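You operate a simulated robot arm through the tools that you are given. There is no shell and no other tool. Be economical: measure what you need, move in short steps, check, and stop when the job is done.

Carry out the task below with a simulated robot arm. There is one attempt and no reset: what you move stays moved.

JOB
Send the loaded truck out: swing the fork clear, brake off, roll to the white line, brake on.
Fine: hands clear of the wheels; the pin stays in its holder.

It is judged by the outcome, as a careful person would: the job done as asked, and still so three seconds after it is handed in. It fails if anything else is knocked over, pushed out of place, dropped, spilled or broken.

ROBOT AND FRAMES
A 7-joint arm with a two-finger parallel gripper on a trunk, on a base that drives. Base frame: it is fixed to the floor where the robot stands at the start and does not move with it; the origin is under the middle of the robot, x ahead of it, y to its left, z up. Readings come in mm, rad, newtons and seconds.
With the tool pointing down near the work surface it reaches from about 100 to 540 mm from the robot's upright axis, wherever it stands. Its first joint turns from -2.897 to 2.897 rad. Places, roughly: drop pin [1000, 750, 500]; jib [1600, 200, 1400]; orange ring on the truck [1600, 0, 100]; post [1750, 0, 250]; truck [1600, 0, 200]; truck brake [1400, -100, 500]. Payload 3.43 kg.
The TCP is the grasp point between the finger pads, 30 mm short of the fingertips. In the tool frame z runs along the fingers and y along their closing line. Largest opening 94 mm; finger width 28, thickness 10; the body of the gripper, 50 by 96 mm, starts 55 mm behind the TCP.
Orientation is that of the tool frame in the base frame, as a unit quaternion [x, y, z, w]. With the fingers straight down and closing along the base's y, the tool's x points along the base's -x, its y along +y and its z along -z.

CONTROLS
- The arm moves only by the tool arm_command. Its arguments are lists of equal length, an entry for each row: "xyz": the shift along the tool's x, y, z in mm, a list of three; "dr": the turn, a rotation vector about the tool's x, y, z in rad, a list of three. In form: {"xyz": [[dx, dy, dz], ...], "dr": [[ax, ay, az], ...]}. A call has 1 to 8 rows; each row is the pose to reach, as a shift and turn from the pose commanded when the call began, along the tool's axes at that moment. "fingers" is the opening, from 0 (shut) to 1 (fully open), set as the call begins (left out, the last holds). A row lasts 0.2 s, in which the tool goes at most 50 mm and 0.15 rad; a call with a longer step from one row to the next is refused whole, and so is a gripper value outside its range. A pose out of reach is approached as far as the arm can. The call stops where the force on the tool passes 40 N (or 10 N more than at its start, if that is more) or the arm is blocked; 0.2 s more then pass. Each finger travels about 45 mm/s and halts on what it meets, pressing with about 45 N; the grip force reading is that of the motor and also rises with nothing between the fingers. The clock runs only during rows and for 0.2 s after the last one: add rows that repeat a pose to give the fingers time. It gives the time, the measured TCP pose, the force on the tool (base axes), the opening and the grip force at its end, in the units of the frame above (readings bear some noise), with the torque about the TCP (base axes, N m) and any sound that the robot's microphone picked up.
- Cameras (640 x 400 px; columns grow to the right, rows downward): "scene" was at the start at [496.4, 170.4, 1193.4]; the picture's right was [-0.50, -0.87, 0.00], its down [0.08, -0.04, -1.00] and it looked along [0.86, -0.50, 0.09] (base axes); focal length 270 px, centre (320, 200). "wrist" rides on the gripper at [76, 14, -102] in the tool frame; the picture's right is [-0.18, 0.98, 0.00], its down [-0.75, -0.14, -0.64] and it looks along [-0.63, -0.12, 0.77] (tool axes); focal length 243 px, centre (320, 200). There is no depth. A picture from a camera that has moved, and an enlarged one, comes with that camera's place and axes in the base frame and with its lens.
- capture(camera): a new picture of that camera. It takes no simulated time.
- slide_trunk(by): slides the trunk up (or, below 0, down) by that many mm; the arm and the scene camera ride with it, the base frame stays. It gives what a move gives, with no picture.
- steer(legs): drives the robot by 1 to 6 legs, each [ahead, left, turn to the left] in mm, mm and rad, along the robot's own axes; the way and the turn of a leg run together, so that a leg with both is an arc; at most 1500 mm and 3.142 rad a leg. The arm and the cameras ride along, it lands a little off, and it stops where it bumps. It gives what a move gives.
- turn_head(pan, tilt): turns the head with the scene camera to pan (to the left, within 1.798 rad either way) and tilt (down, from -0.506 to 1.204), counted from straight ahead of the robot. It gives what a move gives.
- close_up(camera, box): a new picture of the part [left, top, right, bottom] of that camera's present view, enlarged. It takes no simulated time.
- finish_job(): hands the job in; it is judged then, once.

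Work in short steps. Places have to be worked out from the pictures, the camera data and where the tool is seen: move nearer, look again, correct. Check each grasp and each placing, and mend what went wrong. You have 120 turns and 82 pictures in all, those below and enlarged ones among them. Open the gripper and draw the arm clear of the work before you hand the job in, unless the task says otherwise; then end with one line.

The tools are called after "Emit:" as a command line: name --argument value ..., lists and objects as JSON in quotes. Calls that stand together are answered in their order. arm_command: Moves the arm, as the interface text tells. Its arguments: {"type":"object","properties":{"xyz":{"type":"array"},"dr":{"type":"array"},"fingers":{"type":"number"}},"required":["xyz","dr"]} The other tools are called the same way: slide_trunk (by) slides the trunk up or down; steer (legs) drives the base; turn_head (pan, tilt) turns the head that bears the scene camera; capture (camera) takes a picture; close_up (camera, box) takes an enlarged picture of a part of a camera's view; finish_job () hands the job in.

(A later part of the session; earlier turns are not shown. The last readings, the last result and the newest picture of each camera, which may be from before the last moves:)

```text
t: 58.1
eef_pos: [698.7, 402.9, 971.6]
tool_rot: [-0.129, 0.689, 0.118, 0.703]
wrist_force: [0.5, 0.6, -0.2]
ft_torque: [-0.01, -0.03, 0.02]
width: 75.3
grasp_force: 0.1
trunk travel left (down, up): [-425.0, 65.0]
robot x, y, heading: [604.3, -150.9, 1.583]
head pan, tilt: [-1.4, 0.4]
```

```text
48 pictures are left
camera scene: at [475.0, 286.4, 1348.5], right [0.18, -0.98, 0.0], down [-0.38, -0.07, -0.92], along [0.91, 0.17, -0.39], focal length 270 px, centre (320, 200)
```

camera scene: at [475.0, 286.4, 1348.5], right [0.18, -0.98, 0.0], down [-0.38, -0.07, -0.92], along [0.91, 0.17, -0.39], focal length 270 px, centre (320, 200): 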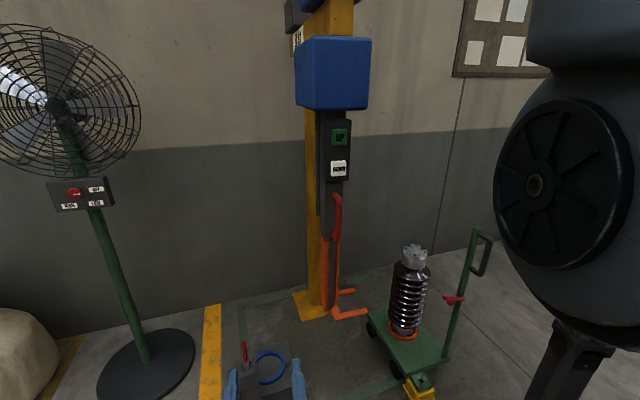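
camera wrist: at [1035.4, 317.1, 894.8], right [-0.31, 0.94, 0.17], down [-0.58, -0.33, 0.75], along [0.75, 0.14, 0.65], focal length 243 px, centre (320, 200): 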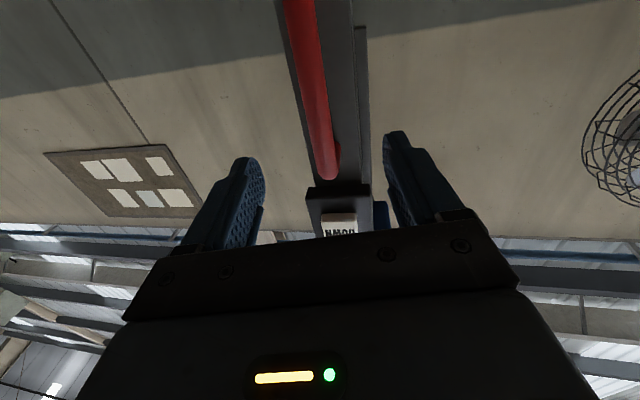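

Fork is clear and holds still; the load stands on the truck. I turn right to heading −0.54 and drive half the corridor between truck and cart.

Emit:
steer --legs '[[0, 0, -2.125], [450, 0, 0]]'

Emit:
turn_head --pan 0.2 --tilt 0.75

Emit:
capture --camera "scene"

```text
t: 65.9
eef_pos: [1411.1, -755.9, 970.3]
tool_rot: [-0.54, -0.447, 0.557, -0.444]
wrist_force: [0.7, -0.1, -0.7]
ft_torque: [0.0, -0.02, 0.03]
width: 75.1
grasp_force: 0.0
trunk travel left (down, up): [-425.0, 65.0]
robot x, y, heading: [988.4, -383.9, -0.553]
head pan, tilt: [-1.4, 0.4]
```

```text
t: 67.6
eef_pos: [1411.2, -756.5, 971.5]
tool_rot: [-0.541, -0.447, 0.558, -0.444]
wrist_force: [-0.1, -0.3, 0.5]
ft_torque: [0.03, -0.03, 0.02]
width: 75.1
grasp_force: 0.0
trunk travel left (down, up): [-425.0, 65.0]
robot x, y, heading: [993.0, -384.5, -0.55]
head pan, tilt: [0.201, 0.75]
```

```text
47 pictures are left
camera scene: at [1541.5, -451.0, 1317.5], right [-0.34, -0.94, 0.0], down [-0.64, 0.23, -0.73], along [0.69, -0.25, -0.68], focal length 270 px, centre (320, 200)
```

scene: 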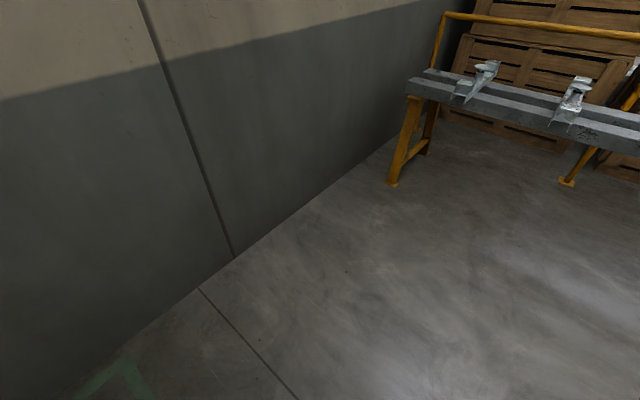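

The wall is far enough. I drive on 800 mm and turn left to face the truck's side, stopping short so as to look.

Emit:
steer --legs '[[800, 0, 0], [0, 0, 1.9]]'

Emit:
turn_head --pan 0.3 --tilt 0.7

Emit:
capture --camera "scene"

```text
t: 76.4
eef_pos: [1888.8, -286.6, 971.4]
tool_rot: [-0.047, 0.7, 0.034, 0.712]
wrist_force: [-0.3, -0.4, -0.2]
ft_torque: [0.01, -0.01, -0.02]
width: 75.0
grasp_force: 0.1
trunk travel left (down, up): [-425.0, 65.0]
robot x, y, heading: [1668.3, -798.9, 1.343]
head pan, tilt: [0.201, 0.75]
```

```text
t: 77.1
eef_pos: [1889.2, -286.1, 971.8]
tool_rot: [-0.047, 0.7, 0.034, 0.712]
wrist_force: [0.2, 0.7, -0.6]
ft_torque: [0.0, -0.05, -0.01]
width: 75.1
grasp_force: 0.0
trunk travel left (down, up): [-425.0, 65.0]
robot x, y, heading: [1668.1, -800.3, 1.343]
head pan, tilt: [0.3, 0.7]
```

```text
46 pictures are left
camera scene: at [1546.3, -257.6, 1321.7], right [1.0, 0.07, 0.0], down [0.05, -0.64, -0.76], along [-0.06, 0.76, -0.64], focal length 270 px, centre (320, 200)
```

scene: 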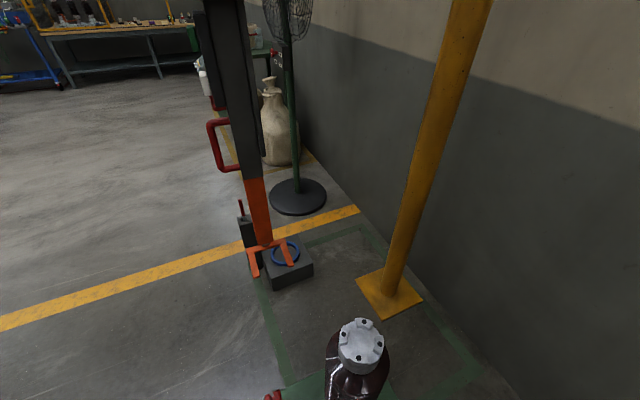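

Fork holds at about (1318,344). I look straight down at truck handle and brake.

Emit:
turn_head --pan 0.4 --tilt 1.2

Emit:
capture --camera "scene"

```text
t: 78.0
eef_pos: [1889.9, -286.4, 970.6]
tool_rot: [-0.047, 0.7, 0.035, 0.712]
wrist_force: [-0.1, -0.2, 0.2]
ft_torque: [-0.04, 0.0, 0.01]
width: 75.1
grasp_force: 0.0
trunk travel left (down, up): [-425.0, 65.0]
robot x, y, heading: [1670.1, -802.9, 1.34]
head pan, tilt: [0.4, 1.201]
```

```text
45 pictures are left
camera scene: at [1542.8, -287.2, 1285.8], right [0.99, 0.17, 0.0], down [0.16, -0.92, -0.36], along [-0.06, 0.36, -0.93], focal length 270 px, centre (320, 200)
```

scene: 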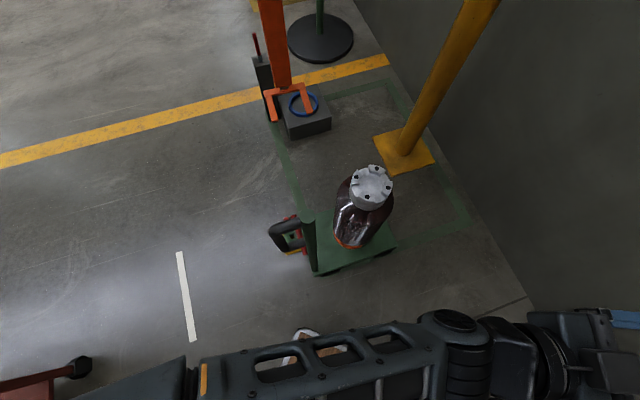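

The D-handle protrudes from the post in the travel direction. I enlarge the handle and brake.

Emit:
close_up --camera "scene" --box '[240, 150, 420, 290]'

```text
2.86 times, centred on (330, 220) of scene
camera zoom: at [1542.8, -287.2, 1285.8], right [0.99, 0.17, 0.0], down [0.16, -0.92, -0.36], along [-0.06, 0.36, -0.93], focal length 773 px, centre (291, 143)
```

zoom: 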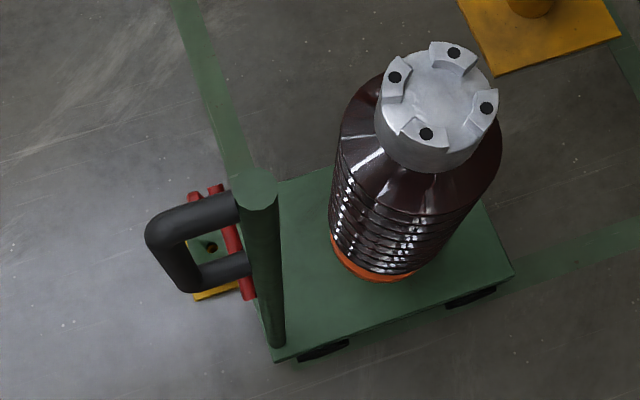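

I'll take up a stand right of the truck, facing it: base about (1950,-478), heading 2.06. First right, then turn, then approach.

Emit:
steer --legs '[[0, -198, 0], [0, 0, 0.72], [0, -253, 0], [270, 0, 0]]'

Emit:
turn_head --pan 0.5 --tilt 1.1

Emit:
capture --camera "scene"

```text
t: 84.5
eef_pos: [1790.4, 48.9, 970.7]
tool_rot: [-0.288, 0.64, 0.28, 0.656]
wrist_force: [-0.4, -0.8, 0.1]
ft_torque: [-0.02, -0.01, 0.02]
width: 75.2
grasp_force: 0.1
trunk travel left (down, up): [-425.0, 65.0]
robot x, y, heading: [1960.4, -484.2, 2.057]
head pan, tilt: [0.4, 1.201]
```

```text
t: 85.2
eef_pos: [1789.7, 49.2, 970.2]
tool_rot: [-0.289, 0.639, 0.281, 0.655]
wrist_force: [0.4, -0.8, -1.0]
ft_torque: [-0.01, -0.02, -0.02]
width: 75.0
grasp_force: 0.2
trunk travel left (down, up): [-425.0, 65.0]
robot x, y, heading: [1957.4, -488.5, 2.052]
head pan, tilt: [0.499, 1.1]
```

```text
43 pictures are left
camera scene: at [1517.8, -177.0, 1291.7], right [0.55, 0.83, 0.0], down [0.74, -0.49, -0.45], along [-0.38, 0.25, -0.89], focal length 270 px, centre (320, 200)
```

scene: 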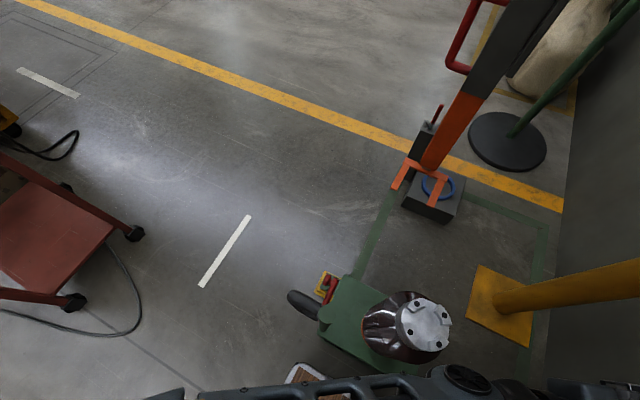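

Now I swing the arm back and round to face the D-handle from the right side, staying above the post height.

Emit:
arm_command --xyz '[[0, 1, -48], [0, 2, -97], [0, 3, -146], [0, 4, -195], [0, 5, -244], [0, 6, -292], [0, 7, -341], [0, 8, -390]]' --dr '[[-0.138, 0, 0], [-0.276, 0, 0], [-0.414, 0, 0], [-0.552, 0, 0], [-0.69, 0, 0], [-0.828, 0, 0], [-0.966, 0, 0], [-1.104, 0, 0]]'

```text
t: 86.2
eef_pos: [1682.4, -57.4, 967.7]
tool_rot: [-0.395, 0.581, 0.388, 0.597]
wrist_force: [0.1, 0.5, -0.1]
ft_torque: [0.04, -0.02, 0.04]
width: 75.3
grasp_force: 0.1
trunk travel left (down, up): [-425.0, 65.0]
robot x, y, heading: [1955.0, -487.5, 2.057]
head pan, tilt: [0.499, 1.1]
stopped in row 5: the arm was blocked; the commanded pose is now the measured one
```

Probably the elbow met one of my gantry posts. I rotate the tool to face straight forward with the TCP further out instead.

Emit:
arm_command --xyz '[[0, 0, 12], [0, 0, 24], [0, 12, 24], [0, 24, 20], [0, 36, 16], [0, 48, 12], [0, 58, 8], [0, 58, 8]]' --dr '[[-0.05, 0, 0], [-0.15, 0, 0], [-0.29, 0, 0], [-0.43, 0, 0], [-0.57, 0, 0], [-0.71, 0, 0], [-0.84, 0, 0], [-0.9, 0, 0]]'

```text
t: 87.0
eef_pos: [1723.0, -17.2, 965.4]
tool_rot: [-0.404, 0.586, 0.388, 0.585]
wrist_force: [0.9, -0.2, -0.4]
ft_torque: [-0.02, 0.0, -0.03]
width: 75.0
grasp_force: 0.0
trunk travel left (down, up): [-425.0, 65.0]
robot x, y, heading: [1960.1, -482.6, 2.06]
head pan, tilt: [0.499, 1.1]
stopped in row 3: the arm was blocked; the commanded pose is now the measured one
```

I look at my arm to see what blocks.

Emit:
turn_head --pan -1.5 --tilt 0.5

Emit:
capture --camera "scene"

```text
t: 88.9
eef_pos: [1723.7, -17.2, 965.9]
tool_rot: [-0.405, 0.586, 0.388, 0.584]
wrist_force: [0.8, 0.2, 0.1]
ft_torque: [-0.02, 0.0, 0.01]
width: 75.2
grasp_force: 0.1
trunk travel left (down, up): [-425.0, 65.0]
robot x, y, heading: [1958.9, -484.6, 2.054]
head pan, tilt: [-1.499, 0.499]
```

```text
42 pictures are left
camera scene: at [1647.6, -163.9, 1339.4], right [0.53, -0.85, 0.0], down [-0.41, -0.25, -0.88], along [0.75, 0.46, -0.48], focal length 270 px, centre (320, 200)
```

scene: 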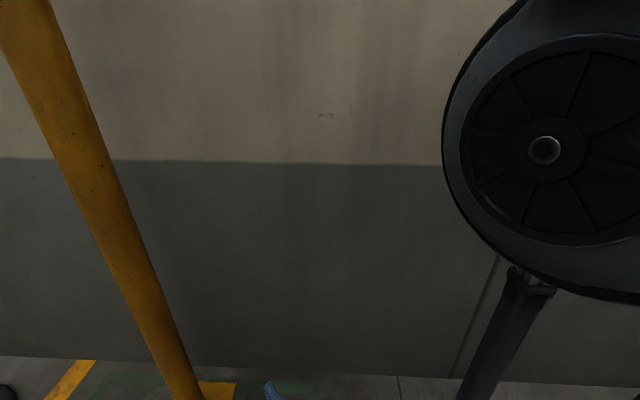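

Emit:
turn_head --pan -1.6 --tilt 1.15

Emit:
capture --camera "scene"

```text
t: 90.0
eef_pos: [1723.2, -17.6, 964.8]
tool_rot: [-0.406, 0.586, 0.386, 0.585]
wrist_force: [-0.1, 0.9, 0.0]
ft_torque: [0.02, 0.02, 0.01]
width: 74.8
grasp_force: 0.0
trunk travel left (down, up): [-425.0, 65.0]
robot x, y, heading: [1960.1, -487.4, 2.06]
head pan, tilt: [-1.6, 1.15]
```

```text
41 pictures are left
camera scene: at [1623.9, -185.8, 1288.7], right [0.44, -0.9, 0.0], down [-0.82, -0.4, -0.41], along [0.37, 0.18, -0.91], focal length 270 px, centre (320, 200)
```

scene: 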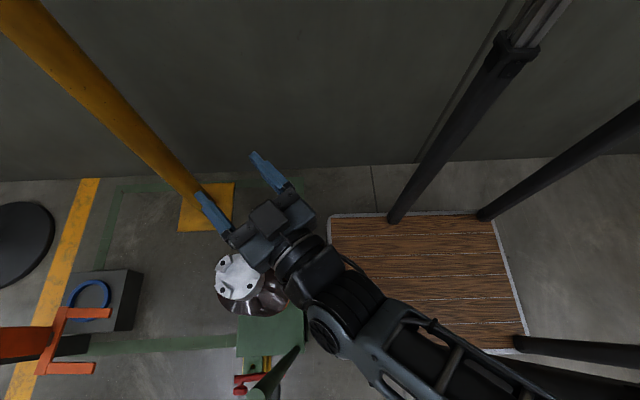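

Now I see: the elbow is out to my left, so the wrist can't yaw left. Before reconfiguring I enlarge the brake from here.

Emit:
turn_head --pan -0.6 --tilt 1.2

Emit:
close_up --camera "scene" --box '[160, 120, 420, 300]'

```text
t: 91.2
eef_pos: [1722.5, -16.6, 964.5]
tool_rot: [-0.406, 0.586, 0.389, 0.584]
wrist_force: [0.6, -0.2, -0.8]
ft_torque: [0.01, 0.02, 0.02]
width: 75.3
grasp_force: 0.0
trunk travel left (down, up): [-425.0, 65.0]
robot x, y, heading: [1955.7, -484.8, 2.056]
head pan, tilt: [-0.6, 1.201]
```

```text
2.22 times, centred on (290, 210) of scene
camera zoom: at [1576.9, -156.4, 1285.7], right [0.99, -0.12, 0.0], down [-0.11, -0.93, -0.36], along [0.04, 0.36, -0.93], focal length 601 px, centre (387, 178)
```

zoom: 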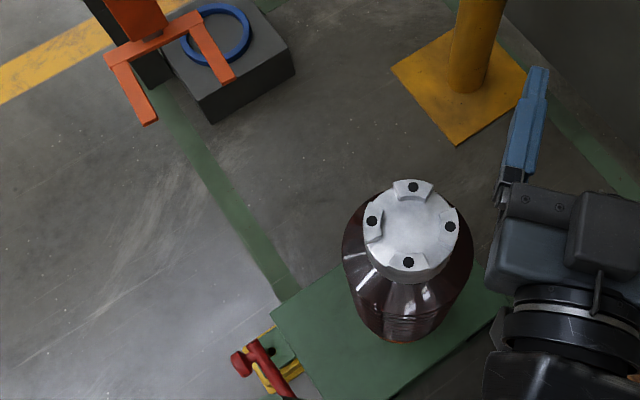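

I undo the elbow bend: carry the TCP to my right side at constant yaw until the tool points radially.

Emit:
arm_command --xyz '[[0, -45, 10], [0, -90, 25], [0, -135, 42], [0, -180, 60], [0, -225, 80], [0, -268, 100], [0, -311, 120], [0, -354, 140]]' --dr '[[0, 0, 0], [0, 0, 0], [0, 0, 0], [0, 0, 0], [0, 0, 0], [0, 0, 0], [0, 0, 0], [0, 0, 0]]'

```text
t: 92.0
eef_pos: [1873.7, -42.1, 964.5]
tool_rot: [-0.356, 0.624, 0.331, 0.612]
wrist_force: [-0.2, 0.5, 0.3]
ft_torque: [-0.02, 0.01, 0.0]
width: 75.4
grasp_force: 0.1
trunk travel left (down, up): [-425.0, 65.0]
robot x, y, heading: [1956.2, -483.7, 2.06]
head pan, tilt: [-0.6, 1.201]
stopped in row 3: the arm was blocked; the commanded pose is now the measured one
```

Progress, but it stopped again; I look at the arm from the head.

Emit:
turn_head --pan -1.79 --tilt 0.8

Emit:
capture --camera "scene"

```text
t: 93.4
eef_pos: [1875.2, -41.1, 965.2]
tool_rot: [-0.356, 0.624, 0.332, 0.612]
wrist_force: [1.0, 0.3, -0.3]
ft_torque: [0.01, -0.01, 0.02]
width: 75.3
grasp_force: 0.1
trunk travel left (down, up): [-425.0, 65.0]
robot x, y, heading: [1956.8, -485.7, 2.058]
head pan, tilt: [-1.791, 0.799]
```

```text
39 pictures are left
camera scene: at [1648.2, -190.8, 1313.5], right [0.26, -0.96, 0.0], down [-0.69, -0.19, -0.7], along [0.67, 0.18, -0.72], focal length 270 px, centre (320, 200)
```

scene: 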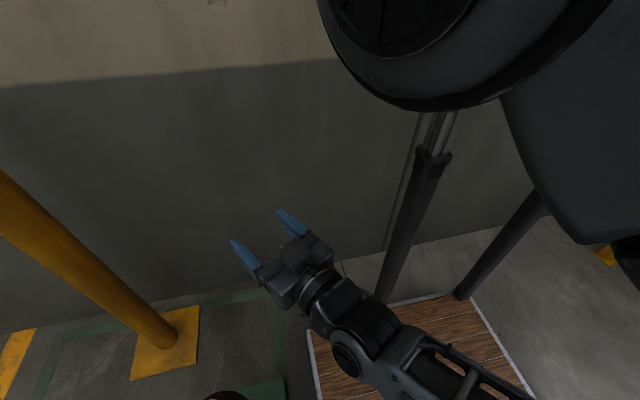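

I pitch the tool back down, toward the natural posture of this inverted arm, to unwind the wrist.

Emit:
arm_command --xyz '[[0, 0, 5], [0, 0, 10], [0, 0, 15], [0, 0, 20], [0, 0, 25], [0, 0, 30], [0, 0, 35], [0, 0, 40]]' --dr '[[0, 0.14, 0], [0, 0.28, 0], [0, 0.42, 0], [0, 0.56, 0], [0, 0.7, 0], [0, 0.84, 0], [0, 0.98, 0], [0, 1.12, 0]]'

```text
t: 95.2
eef_pos: [1899.5, 46.9, 901.3]
tool_rot: [-0.478, 0.853, 0.091, 0.187]
wrist_force: [0.0, -0.6, 0.4]
ft_torque: [0.01, -0.01, 0.0]
width: 75.4
grasp_force: 0.1
out of reach, approached as far as the arm can: row 2, 3, 4, 5, 6, 7, 8
trunk travel left (down, up): [-425.0, 65.0]
robot x, y, heading: [1957.5, -487.5, 2.052]
head pan, tilt: [-1.791, 0.799]
```

Nearly tool-down. I finish the pitch while drawing the TCP inward 100 mm.

Emit:
arm_command --xyz '[[18, -15, -8], [36, -30, -15], [54, -46, -23], [72, -61, -30]]' --dr '[[0, 0.1, 0], [0, 0.2, 0], [0, 0.3, 0], [0, 0.41, 0]]'

```text
t: 96.2
eef_pos: [1919.8, -38.6, 888.0]
tool_rot: [-0.487, 0.873, -0.008, 0.008]
wrist_force: [1.4, -0.8, -0.2]
ft_torque: [0.01, 0.06, -0.03]
width: 75.1
grasp_force: 0.1
out of reach, approached as far as the arm can: row 1, 2, 3, 4
trunk travel left (down, up): [-425.0, 65.0]
robot x, y, heading: [1956.2, -485.0, 2.057]
head pan, tilt: [-1.791, 0.799]
```

Tool is down. Now I unwind yaw left by about 1.05 rad in place.

Emit:
arm_command --xyz '[[0, 0, 0], [0, 0, 0], [0, 0, 0], [0, 0, 0], [0, 0, 0], [0, 0, 0], [0, 0, 0], [0, 0, 0]]' --dr '[[0, 0, -0.13], [0, 0, -0.26], [0, 0, -0.39], [0, 0, -0.52], [0, 0, -0.65], [0, 0, -0.78], [0, 0, -0.91], [0, 0, -1.04]]'

```text
t: 98.0
eef_pos: [1920.4, -37.6, 888.5]
tool_rot: [0.857, -0.516, 0.012, -0.004]
wrist_force: [-0.6, 0.4, 0.3]
ft_torque: [0.02, 0.0, -0.02]
width: 75.1
grasp_force: 0.0
trunk travel left (down, up): [-425.0, 65.0]
robot x, y, heading: [1957.1, -484.1, 2.054]
head pan, tilt: [-1.791, 0.799]
```

Unwound. Now I pitch up again in the good posture, carrying the TCP forward, left and slightly up.

Emit:
arm_command --xyz '[[-16, 20, -8], [-32, 40, -16], [-48, 60, -24], [-64, 80, -32], [-80, 100, -40], [-96, 120, -48], [-112, 140, -56], [-128, 160, -64]]' --dr '[[0, -0.14, 0], [0, -0.28, 0], [0, -0.42, 0], [0, -0.56, 0], [0, -0.7, 0], [0, -0.84, 0], [0, -0.98, 0], [0, -1.12, 0]]'

Emit:
arm_command --xyz '[[0, 0, 0], [0, 0, 0], [0, 0, 0], [0, 0, 0]]' --dr '[[0, -0.12, 0], [0, -0.24, 0], [0, -0.36, 0], [0, -0.45, 0]]'

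```text
t: 99.9
eef_pos: [1774.3, -0.7, 914.6]
tool_rot: [0.764, -0.418, -0.387, -0.304]
wrist_force: [0.6, -0.4, 0.4]
ft_torque: [0.0, -0.01, -0.02]
width: 75.2
grasp_force: 0.0
out of reach, approached as far as the arm can: row 1, 2, 3, 4, 5, 6, 7, 8
trunk travel left (down, up): [-425.0, 65.0]
robot x, y, heading: [1958.4, -482.9, 2.057]
head pan, tilt: [-1.791, 0.799]
stopped in row 8: the arm was blocked; the commanded pose is now the measured one
```

```text
t: 100.9
eef_pos: [1772.9, 0.3, 914.3]
tool_rot: [0.657, -0.339, -0.55, -0.388]
wrist_force: [0.0, 0.3, 0.5]
ft_torque: [-0.01, 0.0, -0.01]
width: 75.1
grasp_force: 0.1
trunk travel left (down, up): [-425.0, 65.0]
robot x, y, heading: [1955.8, -481.7, 2.055]
head pan, tilt: [-1.791, 0.799]
```

Horizontal and in a good posture. I shift the base 110 mm toward the handle and bring the tool in front of the D‑bar at standoff (fingers to ~40 mm).

Emit:
steer --legs '[[0, 110, 0]]'

Emit:
arm_command --xyz '[[-4, 10, -40], [-8, 40, -75], [-12, 80, -100], [-16, 120, -101], [-20, 160, -101], [-22, 200, -101], [-24, 239, -101]]' --dr '[[-0.02, -0.02, 0.02], [-0.05, -0.04, 0.05], [-0.09, -0.06, 0.08], [-0.13, -0.08, 0.11], [-0.17, -0.09, 0.13], [-0.21, -0.09, 0.13], [-0.26, -0.09, 0.13]]' --fingers 0.43

```text
t: 102.1
eef_pos: [1674.7, -52.5, 914.1]
tool_rot: [0.658, -0.338, -0.55, -0.387]
wrist_force: [-0.2, 0.4, 0.2]
ft_torque: [0.0, 0.0, 0.0]
width: 75.2
grasp_force: 0.1
trunk travel left (down, up): [-425.0, 65.0]
robot x, y, heading: [1862.9, -538.0, 2.054]
head pan, tilt: [-1.791, 0.799]
```

```text
t: 103.7
eef_pos: [1509.8, -237.7, 914.1]
tool_rot: [0.645, -0.296, -0.639, -0.297]
wrist_force: [-0.7, 0.3, -0.1]
ft_torque: [0.03, 0.0, -0.04]
width: 40.4
grasp_force: 0.1
trunk travel left (down, up): [-425.0, 65.0]
robot x, y, heading: [1860.0, -537.3, 2.048]
head pan, tilt: [-1.791, 0.799]
```

Good. I lower the trunk 170 mm and look through both cameras.

Emit:
slide_trunk --by -170

Emit:
turn_head --pan -0.3 --tilt 1.1

Emit:
capture --camera "scene"

Emit:
capture --camera "wrist"

```text
t: 105.7
eef_pos: [1498.8, -243.1, 745.2]
tool_rot: [0.644, -0.306, -0.64, -0.286]
wrist_force: [0.7, 0.1, 0.8]
ft_torque: [0.03, -0.01, 0.02]
width: 40.5
grasp_force: 0.1
trunk travel left (down, up): [-255.0, 235.0]
robot x, y, heading: [1863.2, -535.4, 2.058]
head pan, tilt: [-1.791, 0.799]
```

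```text
t: 107.2
eef_pos: [1499.6, -242.1, 745.4]
tool_rot: [0.644, -0.306, -0.64, -0.288]
wrist_force: [0.1, 0.5, 0.2]
ft_torque: [0.0, 0.0, 0.01]
width: 40.4
grasp_force: 0.1
trunk travel left (down, up): [-255.0, 235.0]
robot x, y, heading: [1858.2, -534.8, 2.057]
head pan, tilt: [-0.3, 1.1]
```

```text
38 pictures are left
camera scene: at [1456.5, -198.1, 1118.9], right [0.98, 0.18, 0.0], down [0.17, -0.88, -0.45], along [-0.08, 0.44, -0.89], focal length 270 px, centre (320, 200)
```

scene: 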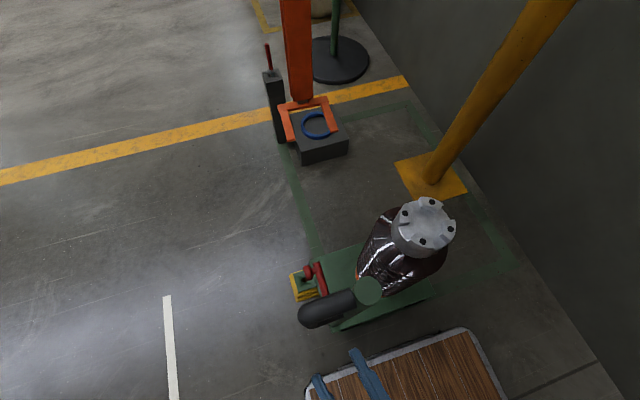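

```text
37 pictures are left
camera wrist: at [1554.9, -331.7, 670.4], right [-0.75, -0.63, 0.2], down [0.53, -0.38, 0.76], along [-0.4, 0.68, 0.62], focal length 243 px, centre (320, 200)
```

wrist: 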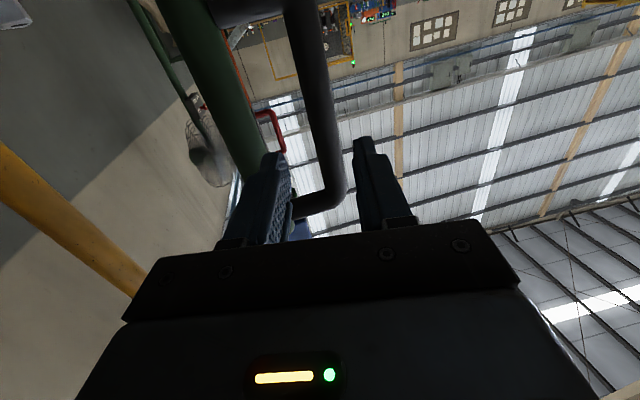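

The D-bar is well lined up for later. First the brake: I enlarge it in both views.

Emit:
close_up --camera "scene" --box '[270, 240, 390, 330]'

```text
4.44 times, centred on (330, 285) of scene
camera zoom: at [1456.5, -198.1, 1118.9], right [0.98, 0.18, 0.0], down [0.17, -0.88, -0.45], along [-0.08, 0.44, -0.89], focal length 1202 px, centre (276, -178)
```

zoom: 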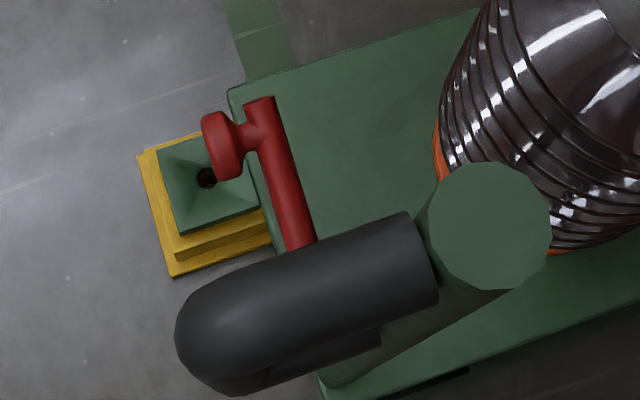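

The brake lever is a bar pivoted at the post (z≈490) rising to a knob at about (1413,-85,536), and its free end faces the far side; it and the D-handle are both best reached from in front of the truck, and from there I can also back along the path without meeting cart or cable. I relocate: back out, turn, and drive the corridor again.

Emit:
steer --legs '[[-150, 0, 0], [0, 0, 0.543], [0, 239, 0], [1000, 0, 0]]'

```text
t: 116.3
eef_pos: [483.3, -281.2, 743.3]
tool_rot: [0.702, -0.121, -0.694, -0.11]
wrist_force: [1.0, -0.2, 0.0]
ft_torque: [0.0, -0.01, -0.04]
width: 40.3
grasp_force: 0.1
trunk travel left (down, up): [-255.0, 235.0]
robot x, y, heading: [945.5, -349.0, 2.594]
head pan, tilt: [-0.3, 1.1]
```

On track. I go on and turn to face the truck from the front.

Emit:
steer --legs '[[260, 0, 0], [0, -100, 0], [0, 0, -2.1]]'

Emit:
turn_head --pan -0.5 --tilt 0.6

Emit:
capture --camera "scene"

```text
t: 124.0
eef_pos: [1070.5, 228.8, 746.9]
tool_rot: [-0.237, 0.669, 0.244, 0.661]
wrist_force: [0.1, 0.1, -0.1]
ft_torque: [-0.01, -0.02, 0.02]
width: 40.3
grasp_force: 0.1
trunk travel left (down, up): [-255.0, 235.0]
robot x, y, heading: [773.4, -128.1, 0.483]
head pan, tilt: [-0.3, 1.1]
```

```text
t: 124.9
eef_pos: [1071.9, 228.9, 747.4]
tool_rot: [-0.236, 0.669, 0.244, 0.662]
wrist_force: [-0.2, 0.4, -0.1]
ft_torque: [0.02, 0.02, 0.03]
width: 40.6
grasp_force: 0.1
trunk travel left (down, up): [-255.0, 235.0]
robot x, y, heading: [775.5, -127.8, 0.48]
head pan, tilt: [-0.499, 0.6]
```

```text
35 pictures are left
camera scene: at [1134.7, 256.1, 1159.5], right [-0.02, -1.0, 0.0], down [-0.57, 0.01, -0.82], along [0.82, -0.01, -0.57], focal length 270 px, centre (320, 200)
```

scene: 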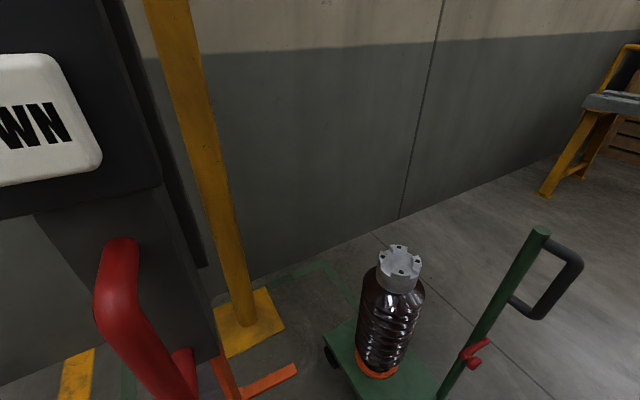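

The head is near the jib mast, so I keep to the right: base to about (890,-196), right first, then ahead.

Emit:
steer --legs '[[0, -113, 0], [71, 0, 0]]'

```text
t: 126.1
eef_pos: [1119.0, 134.8, 746.8]
tool_rot: [-0.233, 0.669, 0.243, 0.663]
wrist_force: [0.2, 0.0, -0.3]
ft_torque: [0.03, 0.01, 0.0]
width: 40.4
grasp_force: 0.1
trunk travel left (down, up): [-255.0, 235.0]
robot x, y, heading: [820.9, -220.8, 0.478]
head pan, tilt: [-0.499, 0.6]
stopped in leg 1: the robot was blocked; the commanded pose is now the measured one
```

I touched the cart's corner region; I step back left 78 mm — from there (a bit further from the truck) everything is still within the arm's reach.

Emit:
steer --legs '[[0, 78, 0.015]]'

Emit:
turn_head --pan -0.9 --tilt 0.6

Emit:
capture --camera "scene"

```text
t: 127.2
eef_pos: [1077.2, 209.2, 747.0]
tool_rot: [-0.24, 0.667, 0.249, 0.66]
wrist_force: [1.0, -0.2, -0.3]
ft_torque: [-0.02, 0.0, 0.01]
width: 40.4
grasp_force: 0.1
trunk travel left (down, up): [-255.0, 235.0]
robot x, y, heading: [786.3, -152.6, 0.493]
head pan, tilt: [-0.499, 0.6]
```

```text
t: 128.1
eef_pos: [1077.4, 209.6, 748.0]
tool_rot: [-0.241, 0.666, 0.25, 0.66]
wrist_force: [-0.3, -0.4, 0.3]
ft_torque: [0.01, -0.02, 0.01]
width: 40.5
grasp_force: 0.0
trunk travel left (down, up): [-255.0, 235.0]
robot x, y, heading: [784.6, -154.8, 0.496]
head pan, tilt: [-0.901, 0.6]
```

```text
34 pictures are left
camera scene: at [1133.0, 201.8, 1160.2], right [-0.39, -0.92, 0.0], down [-0.52, 0.22, -0.83], along [0.76, -0.32, -0.56], focal length 270 px, centre (320, 200)
```

scene: 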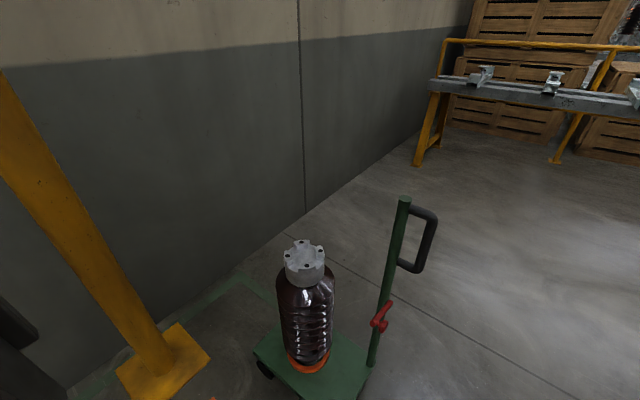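

Emit:
close_up --camera "scene" --box '[330, 180, 450, 380]'

```text
2.00 times, centred on (390, 280) of scene
camera zoom: at [1133.0, 201.8, 1160.2], right [-0.39, -0.92, 0.0], down [-0.52, 0.22, -0.83], along [0.76, -0.32, -0.56], focal length 541 px, centre (180, 40)
```

zoom: 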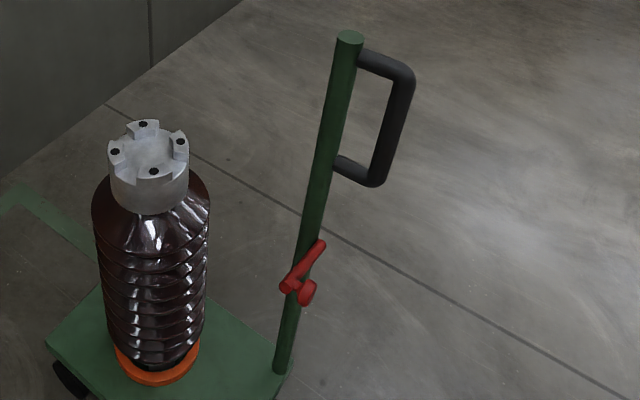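

The lever bar runs from the post up to its free end (1427,-64,540) with the knob at (1413,-85,535). I swing the tool round toward a stand-off before the knob.

Emit:
arm_command --xyz '[[0, -44, 10], [0, -89, 18], [0, -134, 22], [0, -179, 22], [0, -224, 18], [0, -268, 10], [0, -312, 0], [0, -357, -13]]' --dr '[[0.07, 0, 0], [0.15, 0, 0], [0.22, 0, 0], [0.3, 0, 0], [0.37, 0, 0], [0.45, 0, 0], [0.52, 0, 0], [0.597, 0, 0]]' --fingers 0

Emit:
slide_trunk --by -130

```text
t: 128.9
eef_pos: [1126.2, 154.6, 747.1]
tool_rot: [-0.108, 0.735, 0.213, 0.635]
wrist_force: [0.1, 0.7, 0.1]
ft_torque: [-0.04, -0.02, 0.02]
width: 0.1
grasp_force: 31.9
trunk travel left (down, up): [-255.0, 235.0]
robot x, y, heading: [782.3, -151.8, 0.5]
head pan, tilt: [-0.901, 0.6]
stopped in row 4: the arm was blocked; the commanded pose is now the measured one
```

```text
t: 130.5
eef_pos: [1133.5, 154.9, 613.9]
tool_rot: [-0.109, 0.733, 0.209, 0.639]
wrist_force: [0.5, 0.4, -0.7]
ft_torque: [-0.02, -0.01, 0.02]
width: 0.0
grasp_force: 32.8
trunk travel left (down, up): [-125.0, 365.0]
robot x, y, heading: [782.9, -149.0, 0.497]
head pan, tilt: [-0.901, 0.6]
```

The wrist is near its singular (inline) posture. I lower the trunk the rest and lift the TCP relative to it, straightening roll and pitch, to get away from that.

Emit:
slide_trunk --by -120

Emit:
arm_command --xyz '[[-20, 0, 0], [-40, 0, 0], [-60, 0, 0], [-80, 0, 0], [-100, 0, 0], [-120, 0, 0], [-140, 0, 0]]' --dr '[[0, 0, -0.02], [0, 0, -0.05], [0, -0.02, -0.08], [0, -0.04, -0.11], [0, -0.06, -0.14], [0, -0.08, -0.16], [0, -0.1, -0.17]]'

```text
t: 132.0
eef_pos: [1132.8, 153.3, 493.6]
tool_rot: [-0.108, 0.733, 0.207, 0.639]
wrist_force: [-0.9, -0.2, 0.7]
ft_torque: [0.02, -0.02, 0.03]
width: 0.1
grasp_force: 33.1
trunk travel left (down, up): [-5.0, 485.0]
robot x, y, heading: [785.6, -151.9, 0.5]
head pan, tilt: [-0.901, 0.6]
```

```text
t: 133.3
eef_pos: [1191.6, 107.9, 598.9]
tool_rot: [-0.056, 0.711, 0.063, 0.699]
wrist_force: [0.0, -0.3, 0.6]
ft_torque: [0.03, 0.02, 0.0]
width: 0.2
grasp_force: 33.5
out of reach, approached as far as the arm can: row 6
trunk travel left (down, up): [-5.0, 485.0]
robot x, y, heading: [785.1, -152.1, 0.498]
head pan, tilt: [-0.901, 0.6]
stopped in row 6: the arm was blocked; the commanded pose is now the measured one
```

The tool now points at yaw ≈10° near z 600. I move gently toward the stand-off before the knob.

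Emit:
arm_command --xyz '[[0, -25, 5], [0, -50, 12], [0, -75, 22], [0, -100, 34], [0, -126, 48], [0, -152, 64], [0, -178, 84], [0, -204, 105]]' --dr '[[0, 0, 0], [0, 0, 0], [0, 0, 0], [0, 0, 0], [0, 0, 0], [0, 0, 0], [0, 0, 0], [0, 0, 0]]'

```text
t: 134.6
eef_pos: [1252.5, -44.6, 584.2]
tool_rot: [0.013, 0.72, 0.009, 0.694]
wrist_force: [-0.7, 0.3, -0.1]
ft_torque: [0.03, 0.02, -0.01]
width: 0.0
grasp_force: 33.3
out of reach, approached as far as the arm can: row 3, 4
trunk travel left (down, up): [-5.0, 485.0]
robot x, y, heading: [783.5, -152.0, 0.495]
head pan, tilt: [-0.901, 0.6]
stopped in row 6: the arm was blocked; the commanded pose is now the measured one
```

Now over the knob: advance to TCP ≈ (1402,-80,592) in small rows.

Emit:
arm_command --xyz '[[-4, -7, 25], [-7, -14, 50], [-10, -21, 75], [-12, -28, 100], [-14, -35, 125], [-14, -35, 149]]' --dr '[[0, 0, 0], [0, 0, 0], [0, 0, 0], [0, 0, 0], [0, 0, 0], [0, 0, 0]]'

Emit:
turn_head --pan -0.8 --tilt 0.5

Emit:
capture --camera "scene"

```text
t: 135.3
eef_pos: [1307.9, -107.1, 587.8]
tool_rot: [0.071, 0.72, -0.045, 0.689]
wrist_force: [-0.8, 0.4, -0.4]
ft_torque: [-0.03, 0.02, 0.02]
width: 0.0
grasp_force: 32.4
trunk travel left (down, up): [-5.0, 485.0]
robot x, y, heading: [781.7, -151.7, 0.497]
head pan, tilt: [-0.901, 0.6]
stopped in row 3: the arm was blocked; the commanded pose is now the measured one
```

```text
t: 136.0
eef_pos: [1308.9, -105.8, 589.7]
tool_rot: [0.07, 0.719, -0.046, 0.69]
wrist_force: [-0.3, 0.3, 0.7]
ft_torque: [-0.02, 0.0, 0.0]
width: 0.0
grasp_force: 33.7
trunk travel left (down, up): [-5.0, 485.0]
robot x, y, heading: [786.2, -153.2, 0.495]
head pan, tilt: [-0.799, 0.499]
```

```text
32 pictures are left
camera scene: at [1138.7, 209.8, 917.9], right [-0.3, -0.95, 0.0], down [-0.46, 0.14, -0.88], along [0.84, -0.26, -0.48], focal length 270 px, centre (320, 200)
```

scene: 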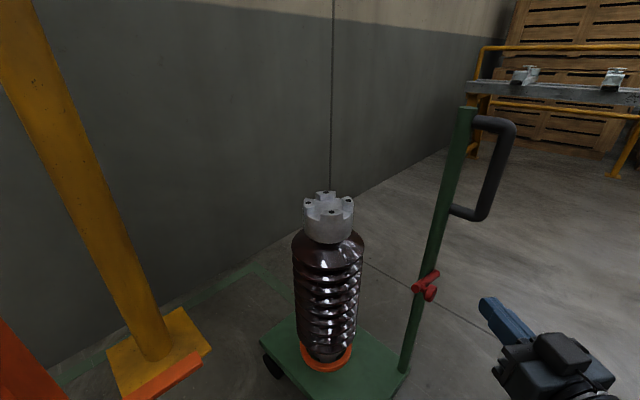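

I move the working height lower relative to the shoulder (trunk up 200, arm down 200) to get the wrist away from its inline posture.

Emit:
slide_trunk --by 210

Emit:
arm_command --xyz '[[25, 0, 0], [50, 0, 0], [75, 0, 0], [100, 0, 0], [125, 0, 0], [150, 0, 0], [175, 0, 0], [200, 0, 0]]' --dr '[[-0.02, 0, 0], [-0.04, 0, 0], [-0.06, 0, 0], [-0.08, 0, 0], [-0.1, 0, 0], [-0.12, 0, 0], [-0.14, 0, 0], [-0.16, 0, 0]]'

```text
t: 138.3
eef_pos: [1309.1, -106.7, 798.5]
tool_rot: [0.07, 0.72, -0.045, 0.689]
wrist_force: [-0.5, -0.2, -0.4]
ft_torque: [-0.01, 0.0, 0.0]
width: 0.1
grasp_force: 32.7
trunk travel left (down, up): [-215.0, 275.0]
robot x, y, heading: [785.2, -154.1, 0.498]
head pan, tilt: [-0.799, 0.499]
```

```text
t: 138.9
eef_pos: [1296.1, -144.2, 758.3]
tool_rot: [0.111, 0.707, -0.089, 0.693]
wrist_force: [0.0, 0.2, -0.4]
ft_torque: [0.01, -0.02, -0.02]
width: 0.1
grasp_force: 32.8
trunk travel left (down, up): [-215.0, 275.0]
robot x, y, heading: [783.4, -153.0, 0.495]
head pan, tilt: [-0.799, 0.499]
stopped in row 3: the arm was blocked; the commanded pose is now the measured one
```

I look at my arm's posture.

Emit:
turn_head --pan -1.6 --tilt 0.8

Emit:
capture --camera "scene"

```text
t: 140.0
eef_pos: [1295.5, -144.8, 755.9]
tool_rot: [0.111, 0.709, -0.088, 0.691]
wrist_force: [0.3, -0.3, 0.0]
ft_torque: [0.04, -0.01, 0.01]
width: 0.0
grasp_force: 32.9
trunk travel left (down, up): [-215.0, 275.0]
robot x, y, heading: [783.8, -154.0, 0.498]
head pan, tilt: [-1.6, 0.799]
```

```text
31 pictures are left
camera scene: at [1090.0, 165.0, 1102.8], right [-0.89, -0.45, 0.0], down [-0.33, 0.64, -0.7], along [0.31, -0.62, -0.72], focal length 270 px, centre (320, 200)
```

scene: 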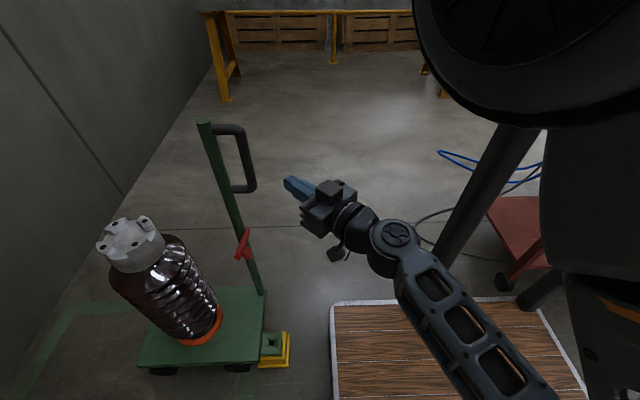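

Better: use a tool-down posture for the brake (natural for this hanging arm) and press with fingertips from above. I pitch the tool down here first, drawing it in and lowering slightly.

Emit:
arm_command --xyz '[[8, -4, -12], [16, -7, -24], [24, -11, -36], [32, -14, -48], [40, -18, -60], [48, -21, -72], [56, -25, -84], [60, -28, -96]]' --dr '[[0, 0.14, 0], [0, 0.28, 0], [0, 0.42, 0], [0, 0.56, 0], [0, 0.7, 0], [0, 0.84, 0], [0, 0.98, 0], [0, 1.12, 0]]'

```text
t: 141.8
eef_pos: [1201.7, -164.8, 661.0]
tool_rot: [0.139, 0.968, -0.013, 0.207]
wrist_force: [-0.7, 0.3, 0.3]
ft_torque: [-0.03, -0.02, -0.03]
width: 0.0
grasp_force: 32.9
out of reach, approached as far as the arm can: row 3, 4, 5, 6, 7, 8
trunk travel left (down, up): [-215.0, 275.0]
robot x, y, heading: [785.0, -155.0, 0.496]
head pan, tilt: [-1.6, 0.799]
```

Finish pitching to vertical, then unwind yaw left by 0.55.

Emit:
arm_command --xyz '[[0, 0, 0], [0, 0, 0], [0, 0, 0], [0, 0, 0]]' --dr '[[0, 0.1, 0], [0, 0.2, 0], [0, 0.3, 0], [0, 0.41, 0]]'

Emit:
arm_command --xyz '[[0, 0, 0], [0, 0, 0], [0, 0, 0], [0, 0, 0], [0, 0, 0]]' --dr '[[0, 0, -0.11], [0, 0, -0.22], [0, 0, -0.33], [0, 0, -0.44], [0, 0, -0.55]]'

```text
t: 142.8
eef_pos: [1201.4, -164.4, 660.7]
tool_rot: [0.148, 0.989, 0.017, 0.007]
wrist_force: [5.2, 3.1, 0.0]
ft_torque: [-0.28, 0.35, 0.02]
width: 0.0
grasp_force: 32.7
trunk travel left (down, up): [-215.0, 275.0]
robot x, y, heading: [788.1, -149.3, 0.497]
head pan, tilt: [-1.6, 0.799]
```

```text
t: 144.0
eef_pos: [1201.1, -164.7, 660.1]
tool_rot: [-0.136, 0.991, 0.012, 0.01]
wrist_force: [-0.6, -0.1, -0.8]
ft_torque: [0.01, 0.0, 0.06]
width: 0.0
grasp_force: 33.1
trunk travel left (down, up): [-215.0, 275.0]
robot x, y, heading: [783.4, -155.6, 0.497]
head pan, tilt: [-1.6, 0.799]
```

Unwound, tool vertical. I drive in to about (910,-151).

Emit:
steer --legs '[[112, -56, 0]]'

Emit:
arm_command --xyz '[[-25, 12, 0], [-50, 24, 0], [-75, 36, 0], [-95, 46, 0]]' --dr '[[0, 0, 0], [0, 0, 0], [0, 0, 0], [0, 0, 0]]'

Emit:
turn_head --pan -1.0 --tilt 0.8

Emit:
capture --camera "scene"

Emit:
capture --camera "wrist"

```text
t: 145.3
eef_pos: [1324.7, -163.0, 660.8]
tool_rot: [-0.135, 0.991, 0.013, 0.011]
wrist_force: [0.2, -0.3, 0.4]
ft_torque: [0.01, -0.04, 0.0]
width: 0.0
grasp_force: 32.6
trunk travel left (down, up): [-215.0, 275.0]
robot x, y, heading: [905.7, -151.2, 0.5]
head pan, tilt: [-1.6, 0.799]
```

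```text
t: 146.3
eef_pos: [1403.9, -92.9, 663.3]
tool_rot: [-0.134, 0.991, 0.014, 0.01]
wrist_force: [-0.7, 0.6, 0.0]
ft_torque: [0.03, 0.02, 0.0]
width: 0.2
grasp_force: 32.6
trunk travel left (down, up): [-215.0, 275.0]
robot x, y, heading: [911.8, -151.3, 0.503]
head pan, tilt: [-1.6, 0.799]
```

```text
t: 147.3
eef_pos: [1403.6, -92.2, 663.5]
tool_rot: [-0.135, 0.991, 0.013, 0.01]
wrist_force: [-1.0, 0.1, -0.5]
ft_torque: [-0.01, 0.04, 0.03]
width: 0.0
grasp_force: 33.1
trunk travel left (down, up): [-215.0, 275.0]
robot x, y, heading: [907.3, -155.1, 0.501]
head pan, tilt: [-1.0, 0.799]
```

```text
30 pictures are left
camera scene: at [1244.2, 199.3, 1103.5], right [-0.48, -0.88, 0.0], down [-0.63, 0.35, -0.7], along [0.61, -0.34, -0.72], focal length 270 px, centre (320, 200)
```

scene: 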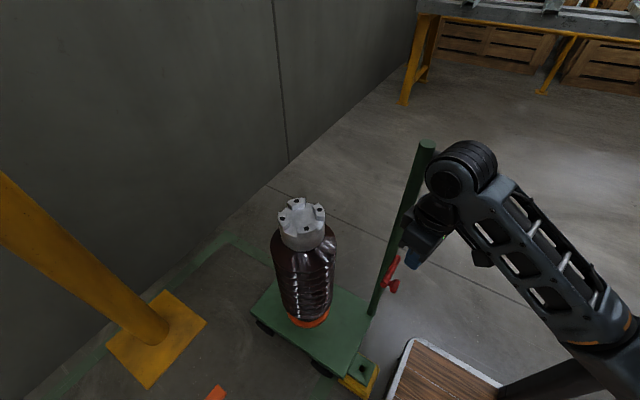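

```text
29 pictures are left
camera wrist: at [1324.4, -101.8, 764.4], right [-0.09, 1.0, 0.03], down [0.75, 0.05, 0.66], along [0.65, 0.08, -0.75], focal length 243 px, centre (320, 200)
```

wrist: 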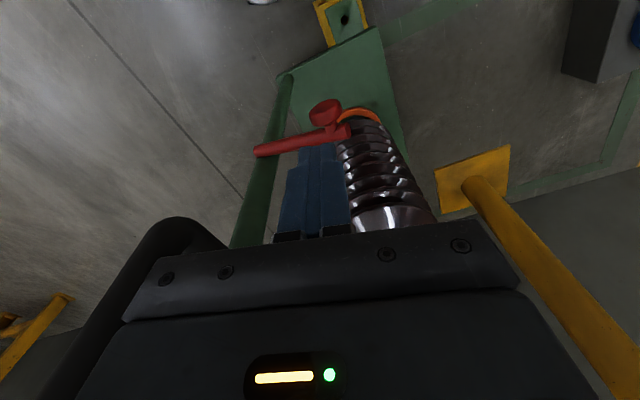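

Fingertips are just beside the knob; I shift to be above the knob's stem (1420,-78), then lower the trunk 65 mm to hover just above.

Emit:
arm_command --xyz '[[-10, 5, 0], [-19, 9, 0]]' --dr '[[0, 0, 0], [0, 0, 0]]'

Emit:
slide_trunk --by -55

Emit:
capture --camera "wrist"

```text
t: 147.9
eef_pos: [1418.7, -79.8, 663.9]
tool_rot: [-0.135, 0.991, 0.014, 0.01]
wrist_force: [-0.3, -0.2, 0.6]
ft_torque: [0.01, -0.01, 0.01]
width: 0.0
grasp_force: 32.6
trunk travel left (down, up): [-215.0, 275.0]
robot x, y, heading: [911.0, -151.3, 0.497]
head pan, tilt: [-1.0, 0.799]
```

```text
t: 148.8
eef_pos: [1420.2, -78.2, 608.2]
tool_rot: [-0.135, 0.991, 0.013, 0.011]
wrist_force: [-0.4, 0.3, -0.4]
ft_torque: [0.0, -0.02, -0.01]
width: 0.0
grasp_force: 33.4
trunk travel left (down, up): [-160.0, 330.0]
robot x, y, heading: [911.0, -152.1, 0.495]
head pan, tilt: [-1.0, 0.799]
```

```text
28 pictures are left
camera wrist: at [1340.5, -88.3, 709.4], right [-0.09, 1.0, 0.03], down [0.75, 0.05, 0.66], along [0.65, 0.08, -0.75], focal length 243 px, centre (320, 200)
```

wrist: 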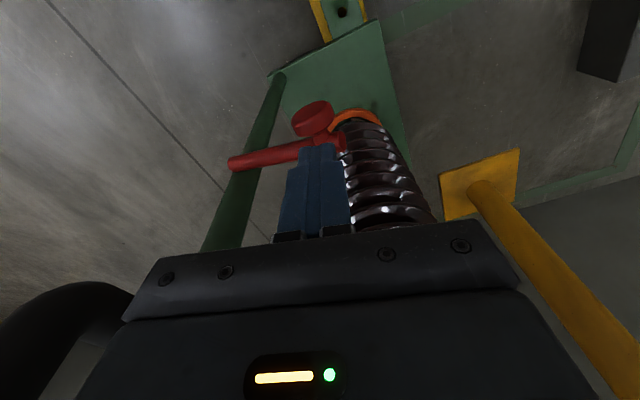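

Tips are over the bar's end by the knob. I press down slowly with the arm.

Emit:
arm_command --xyz '[[0, 0, 10], [0, 0, 20], [0, 0, 30], [0, 0, 38], [0, 0, 46], [0, 0, 54], [0, 0, 62], [0, 0, 70]]' --dr '[[0, 0, 0], [0, 0, 0], [0, 0, 0], [0, 0, 0], [0, 0, 0], [0, 0, 0], [0, 0, 0], [0, 0, 0]]'

Emit:
capture --camera "wrist"

```text
t: 149.7
eef_pos: [1419.7, -77.7, 580.9]
tool_rot: [-0.134, 0.991, 0.011, 0.013]
wrist_force: [-7.5, -0.8, 28.5]
ft_torque: [-0.12, 0.35, -0.09]
width: 0.1
grasp_force: 33.2
trunk travel left (down, up): [-160.0, 330.0]
robot x, y, heading: [909.4, -152.8, 0.494]
head pan, tilt: [-1.0, 0.799]
stopped in row 4: the force on the tool passed its limit at 53 N (the readings are from after the stop); the commanded pose is now the measured one
```

```text
27 pictures are left
camera wrist: at [1340.2, -87.7, 681.5], right [-0.09, 1.0, 0.03], down [0.75, 0.05, 0.66], along [0.66, 0.08, -0.75], focal length 243 px, centre (320, 200)
```

wrist: 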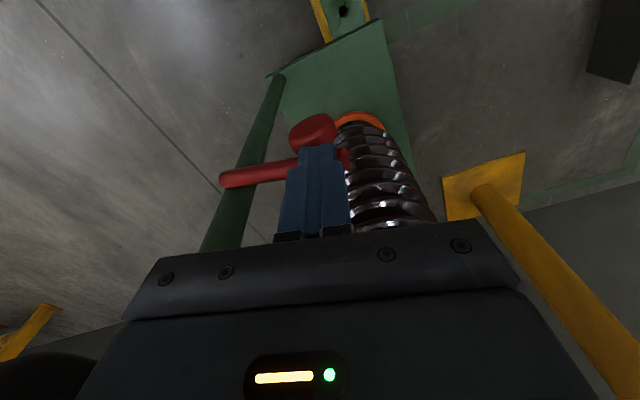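

Firm contact at tip z≈551; the lever did not move at that knock. I press again very slowly.

Emit:
arm_command --xyz '[[0, 0, 2], [0, 0, 4], [0, 0, 6], [0, 0, 8], [0, 0, 10], [0, 0, 12], [0, 0, 14], [0, 0, 16]]' --dr '[[0, 0, 0], [0, 0, 0], [0, 0, 0], [0, 0, 0], [0, 0, 0], [0, 0, 0], [0, 0, 0], [0, 0, 0]]'

```text
t: 150.1
eef_pos: [1419.6, -77.5, 582.6]
tool_rot: [-0.135, 0.991, 0.012, 0.015]
wrist_force: [-7.2, -2.6, 26.6]
ft_torque: [-0.12, 0.32, -0.15]
width: 0.0
grasp_force: 32.7
trunk travel left (down, up): [-160.0, 330.0]
robot x, y, heading: [908.4, -151.2, 0.499]
head pan, tilt: [-1.0, 0.799]
stopped in row 1: the force on the tool passed its limit at 44 N (the readings are from after the stop); the commanded pose is now the measured one
```

Hard stop downward, so the lever must go the other way. I rise, open, align with the knob and grip it from both sides.

Emit:
arm_command --xyz '[[4, -2, -15], [9, -4, -35], [13, -6, -45], [13, -6, -45], [13, -6, -45], [13, -6, -45]]' --dr '[[0, 0, 0], [0, 0, -0.1], [0, 0, -0.22], [0, 0, -0.22], [0, 0, -0.22], [0, 0, -0.22]]' --fingers 0.8

Emit:
capture --camera "wrist"

```text
t: 151.5
eef_pos: [1407.7, -89.0, 624.5]
tool_rot: [-0.243, 0.97, 0.01, 0.016]
wrist_force: [-0.5, 0.9, 0.8]
ft_torque: [0.02, 0.0, 0.0]
width: 75.0
grasp_force: 0.1
trunk travel left (down, up): [-160.0, 330.0]
robot x, y, heading: [906.3, -154.8, 0.498]
head pan, tilt: [-1.0, 0.799]
```

```text
26 pictures are left
camera wrist: at [1331.8, -114.1, 724.0], right [-0.3, 0.95, 0.02], down [0.71, 0.21, 0.67], along [0.63, 0.21, -0.75], focal length 243 px, centre (320, 200)
```

wrist: 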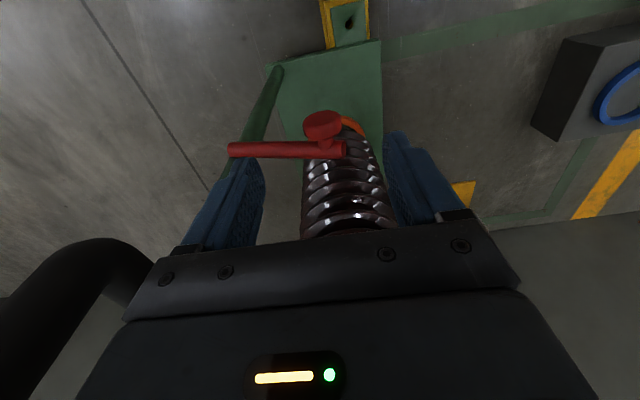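

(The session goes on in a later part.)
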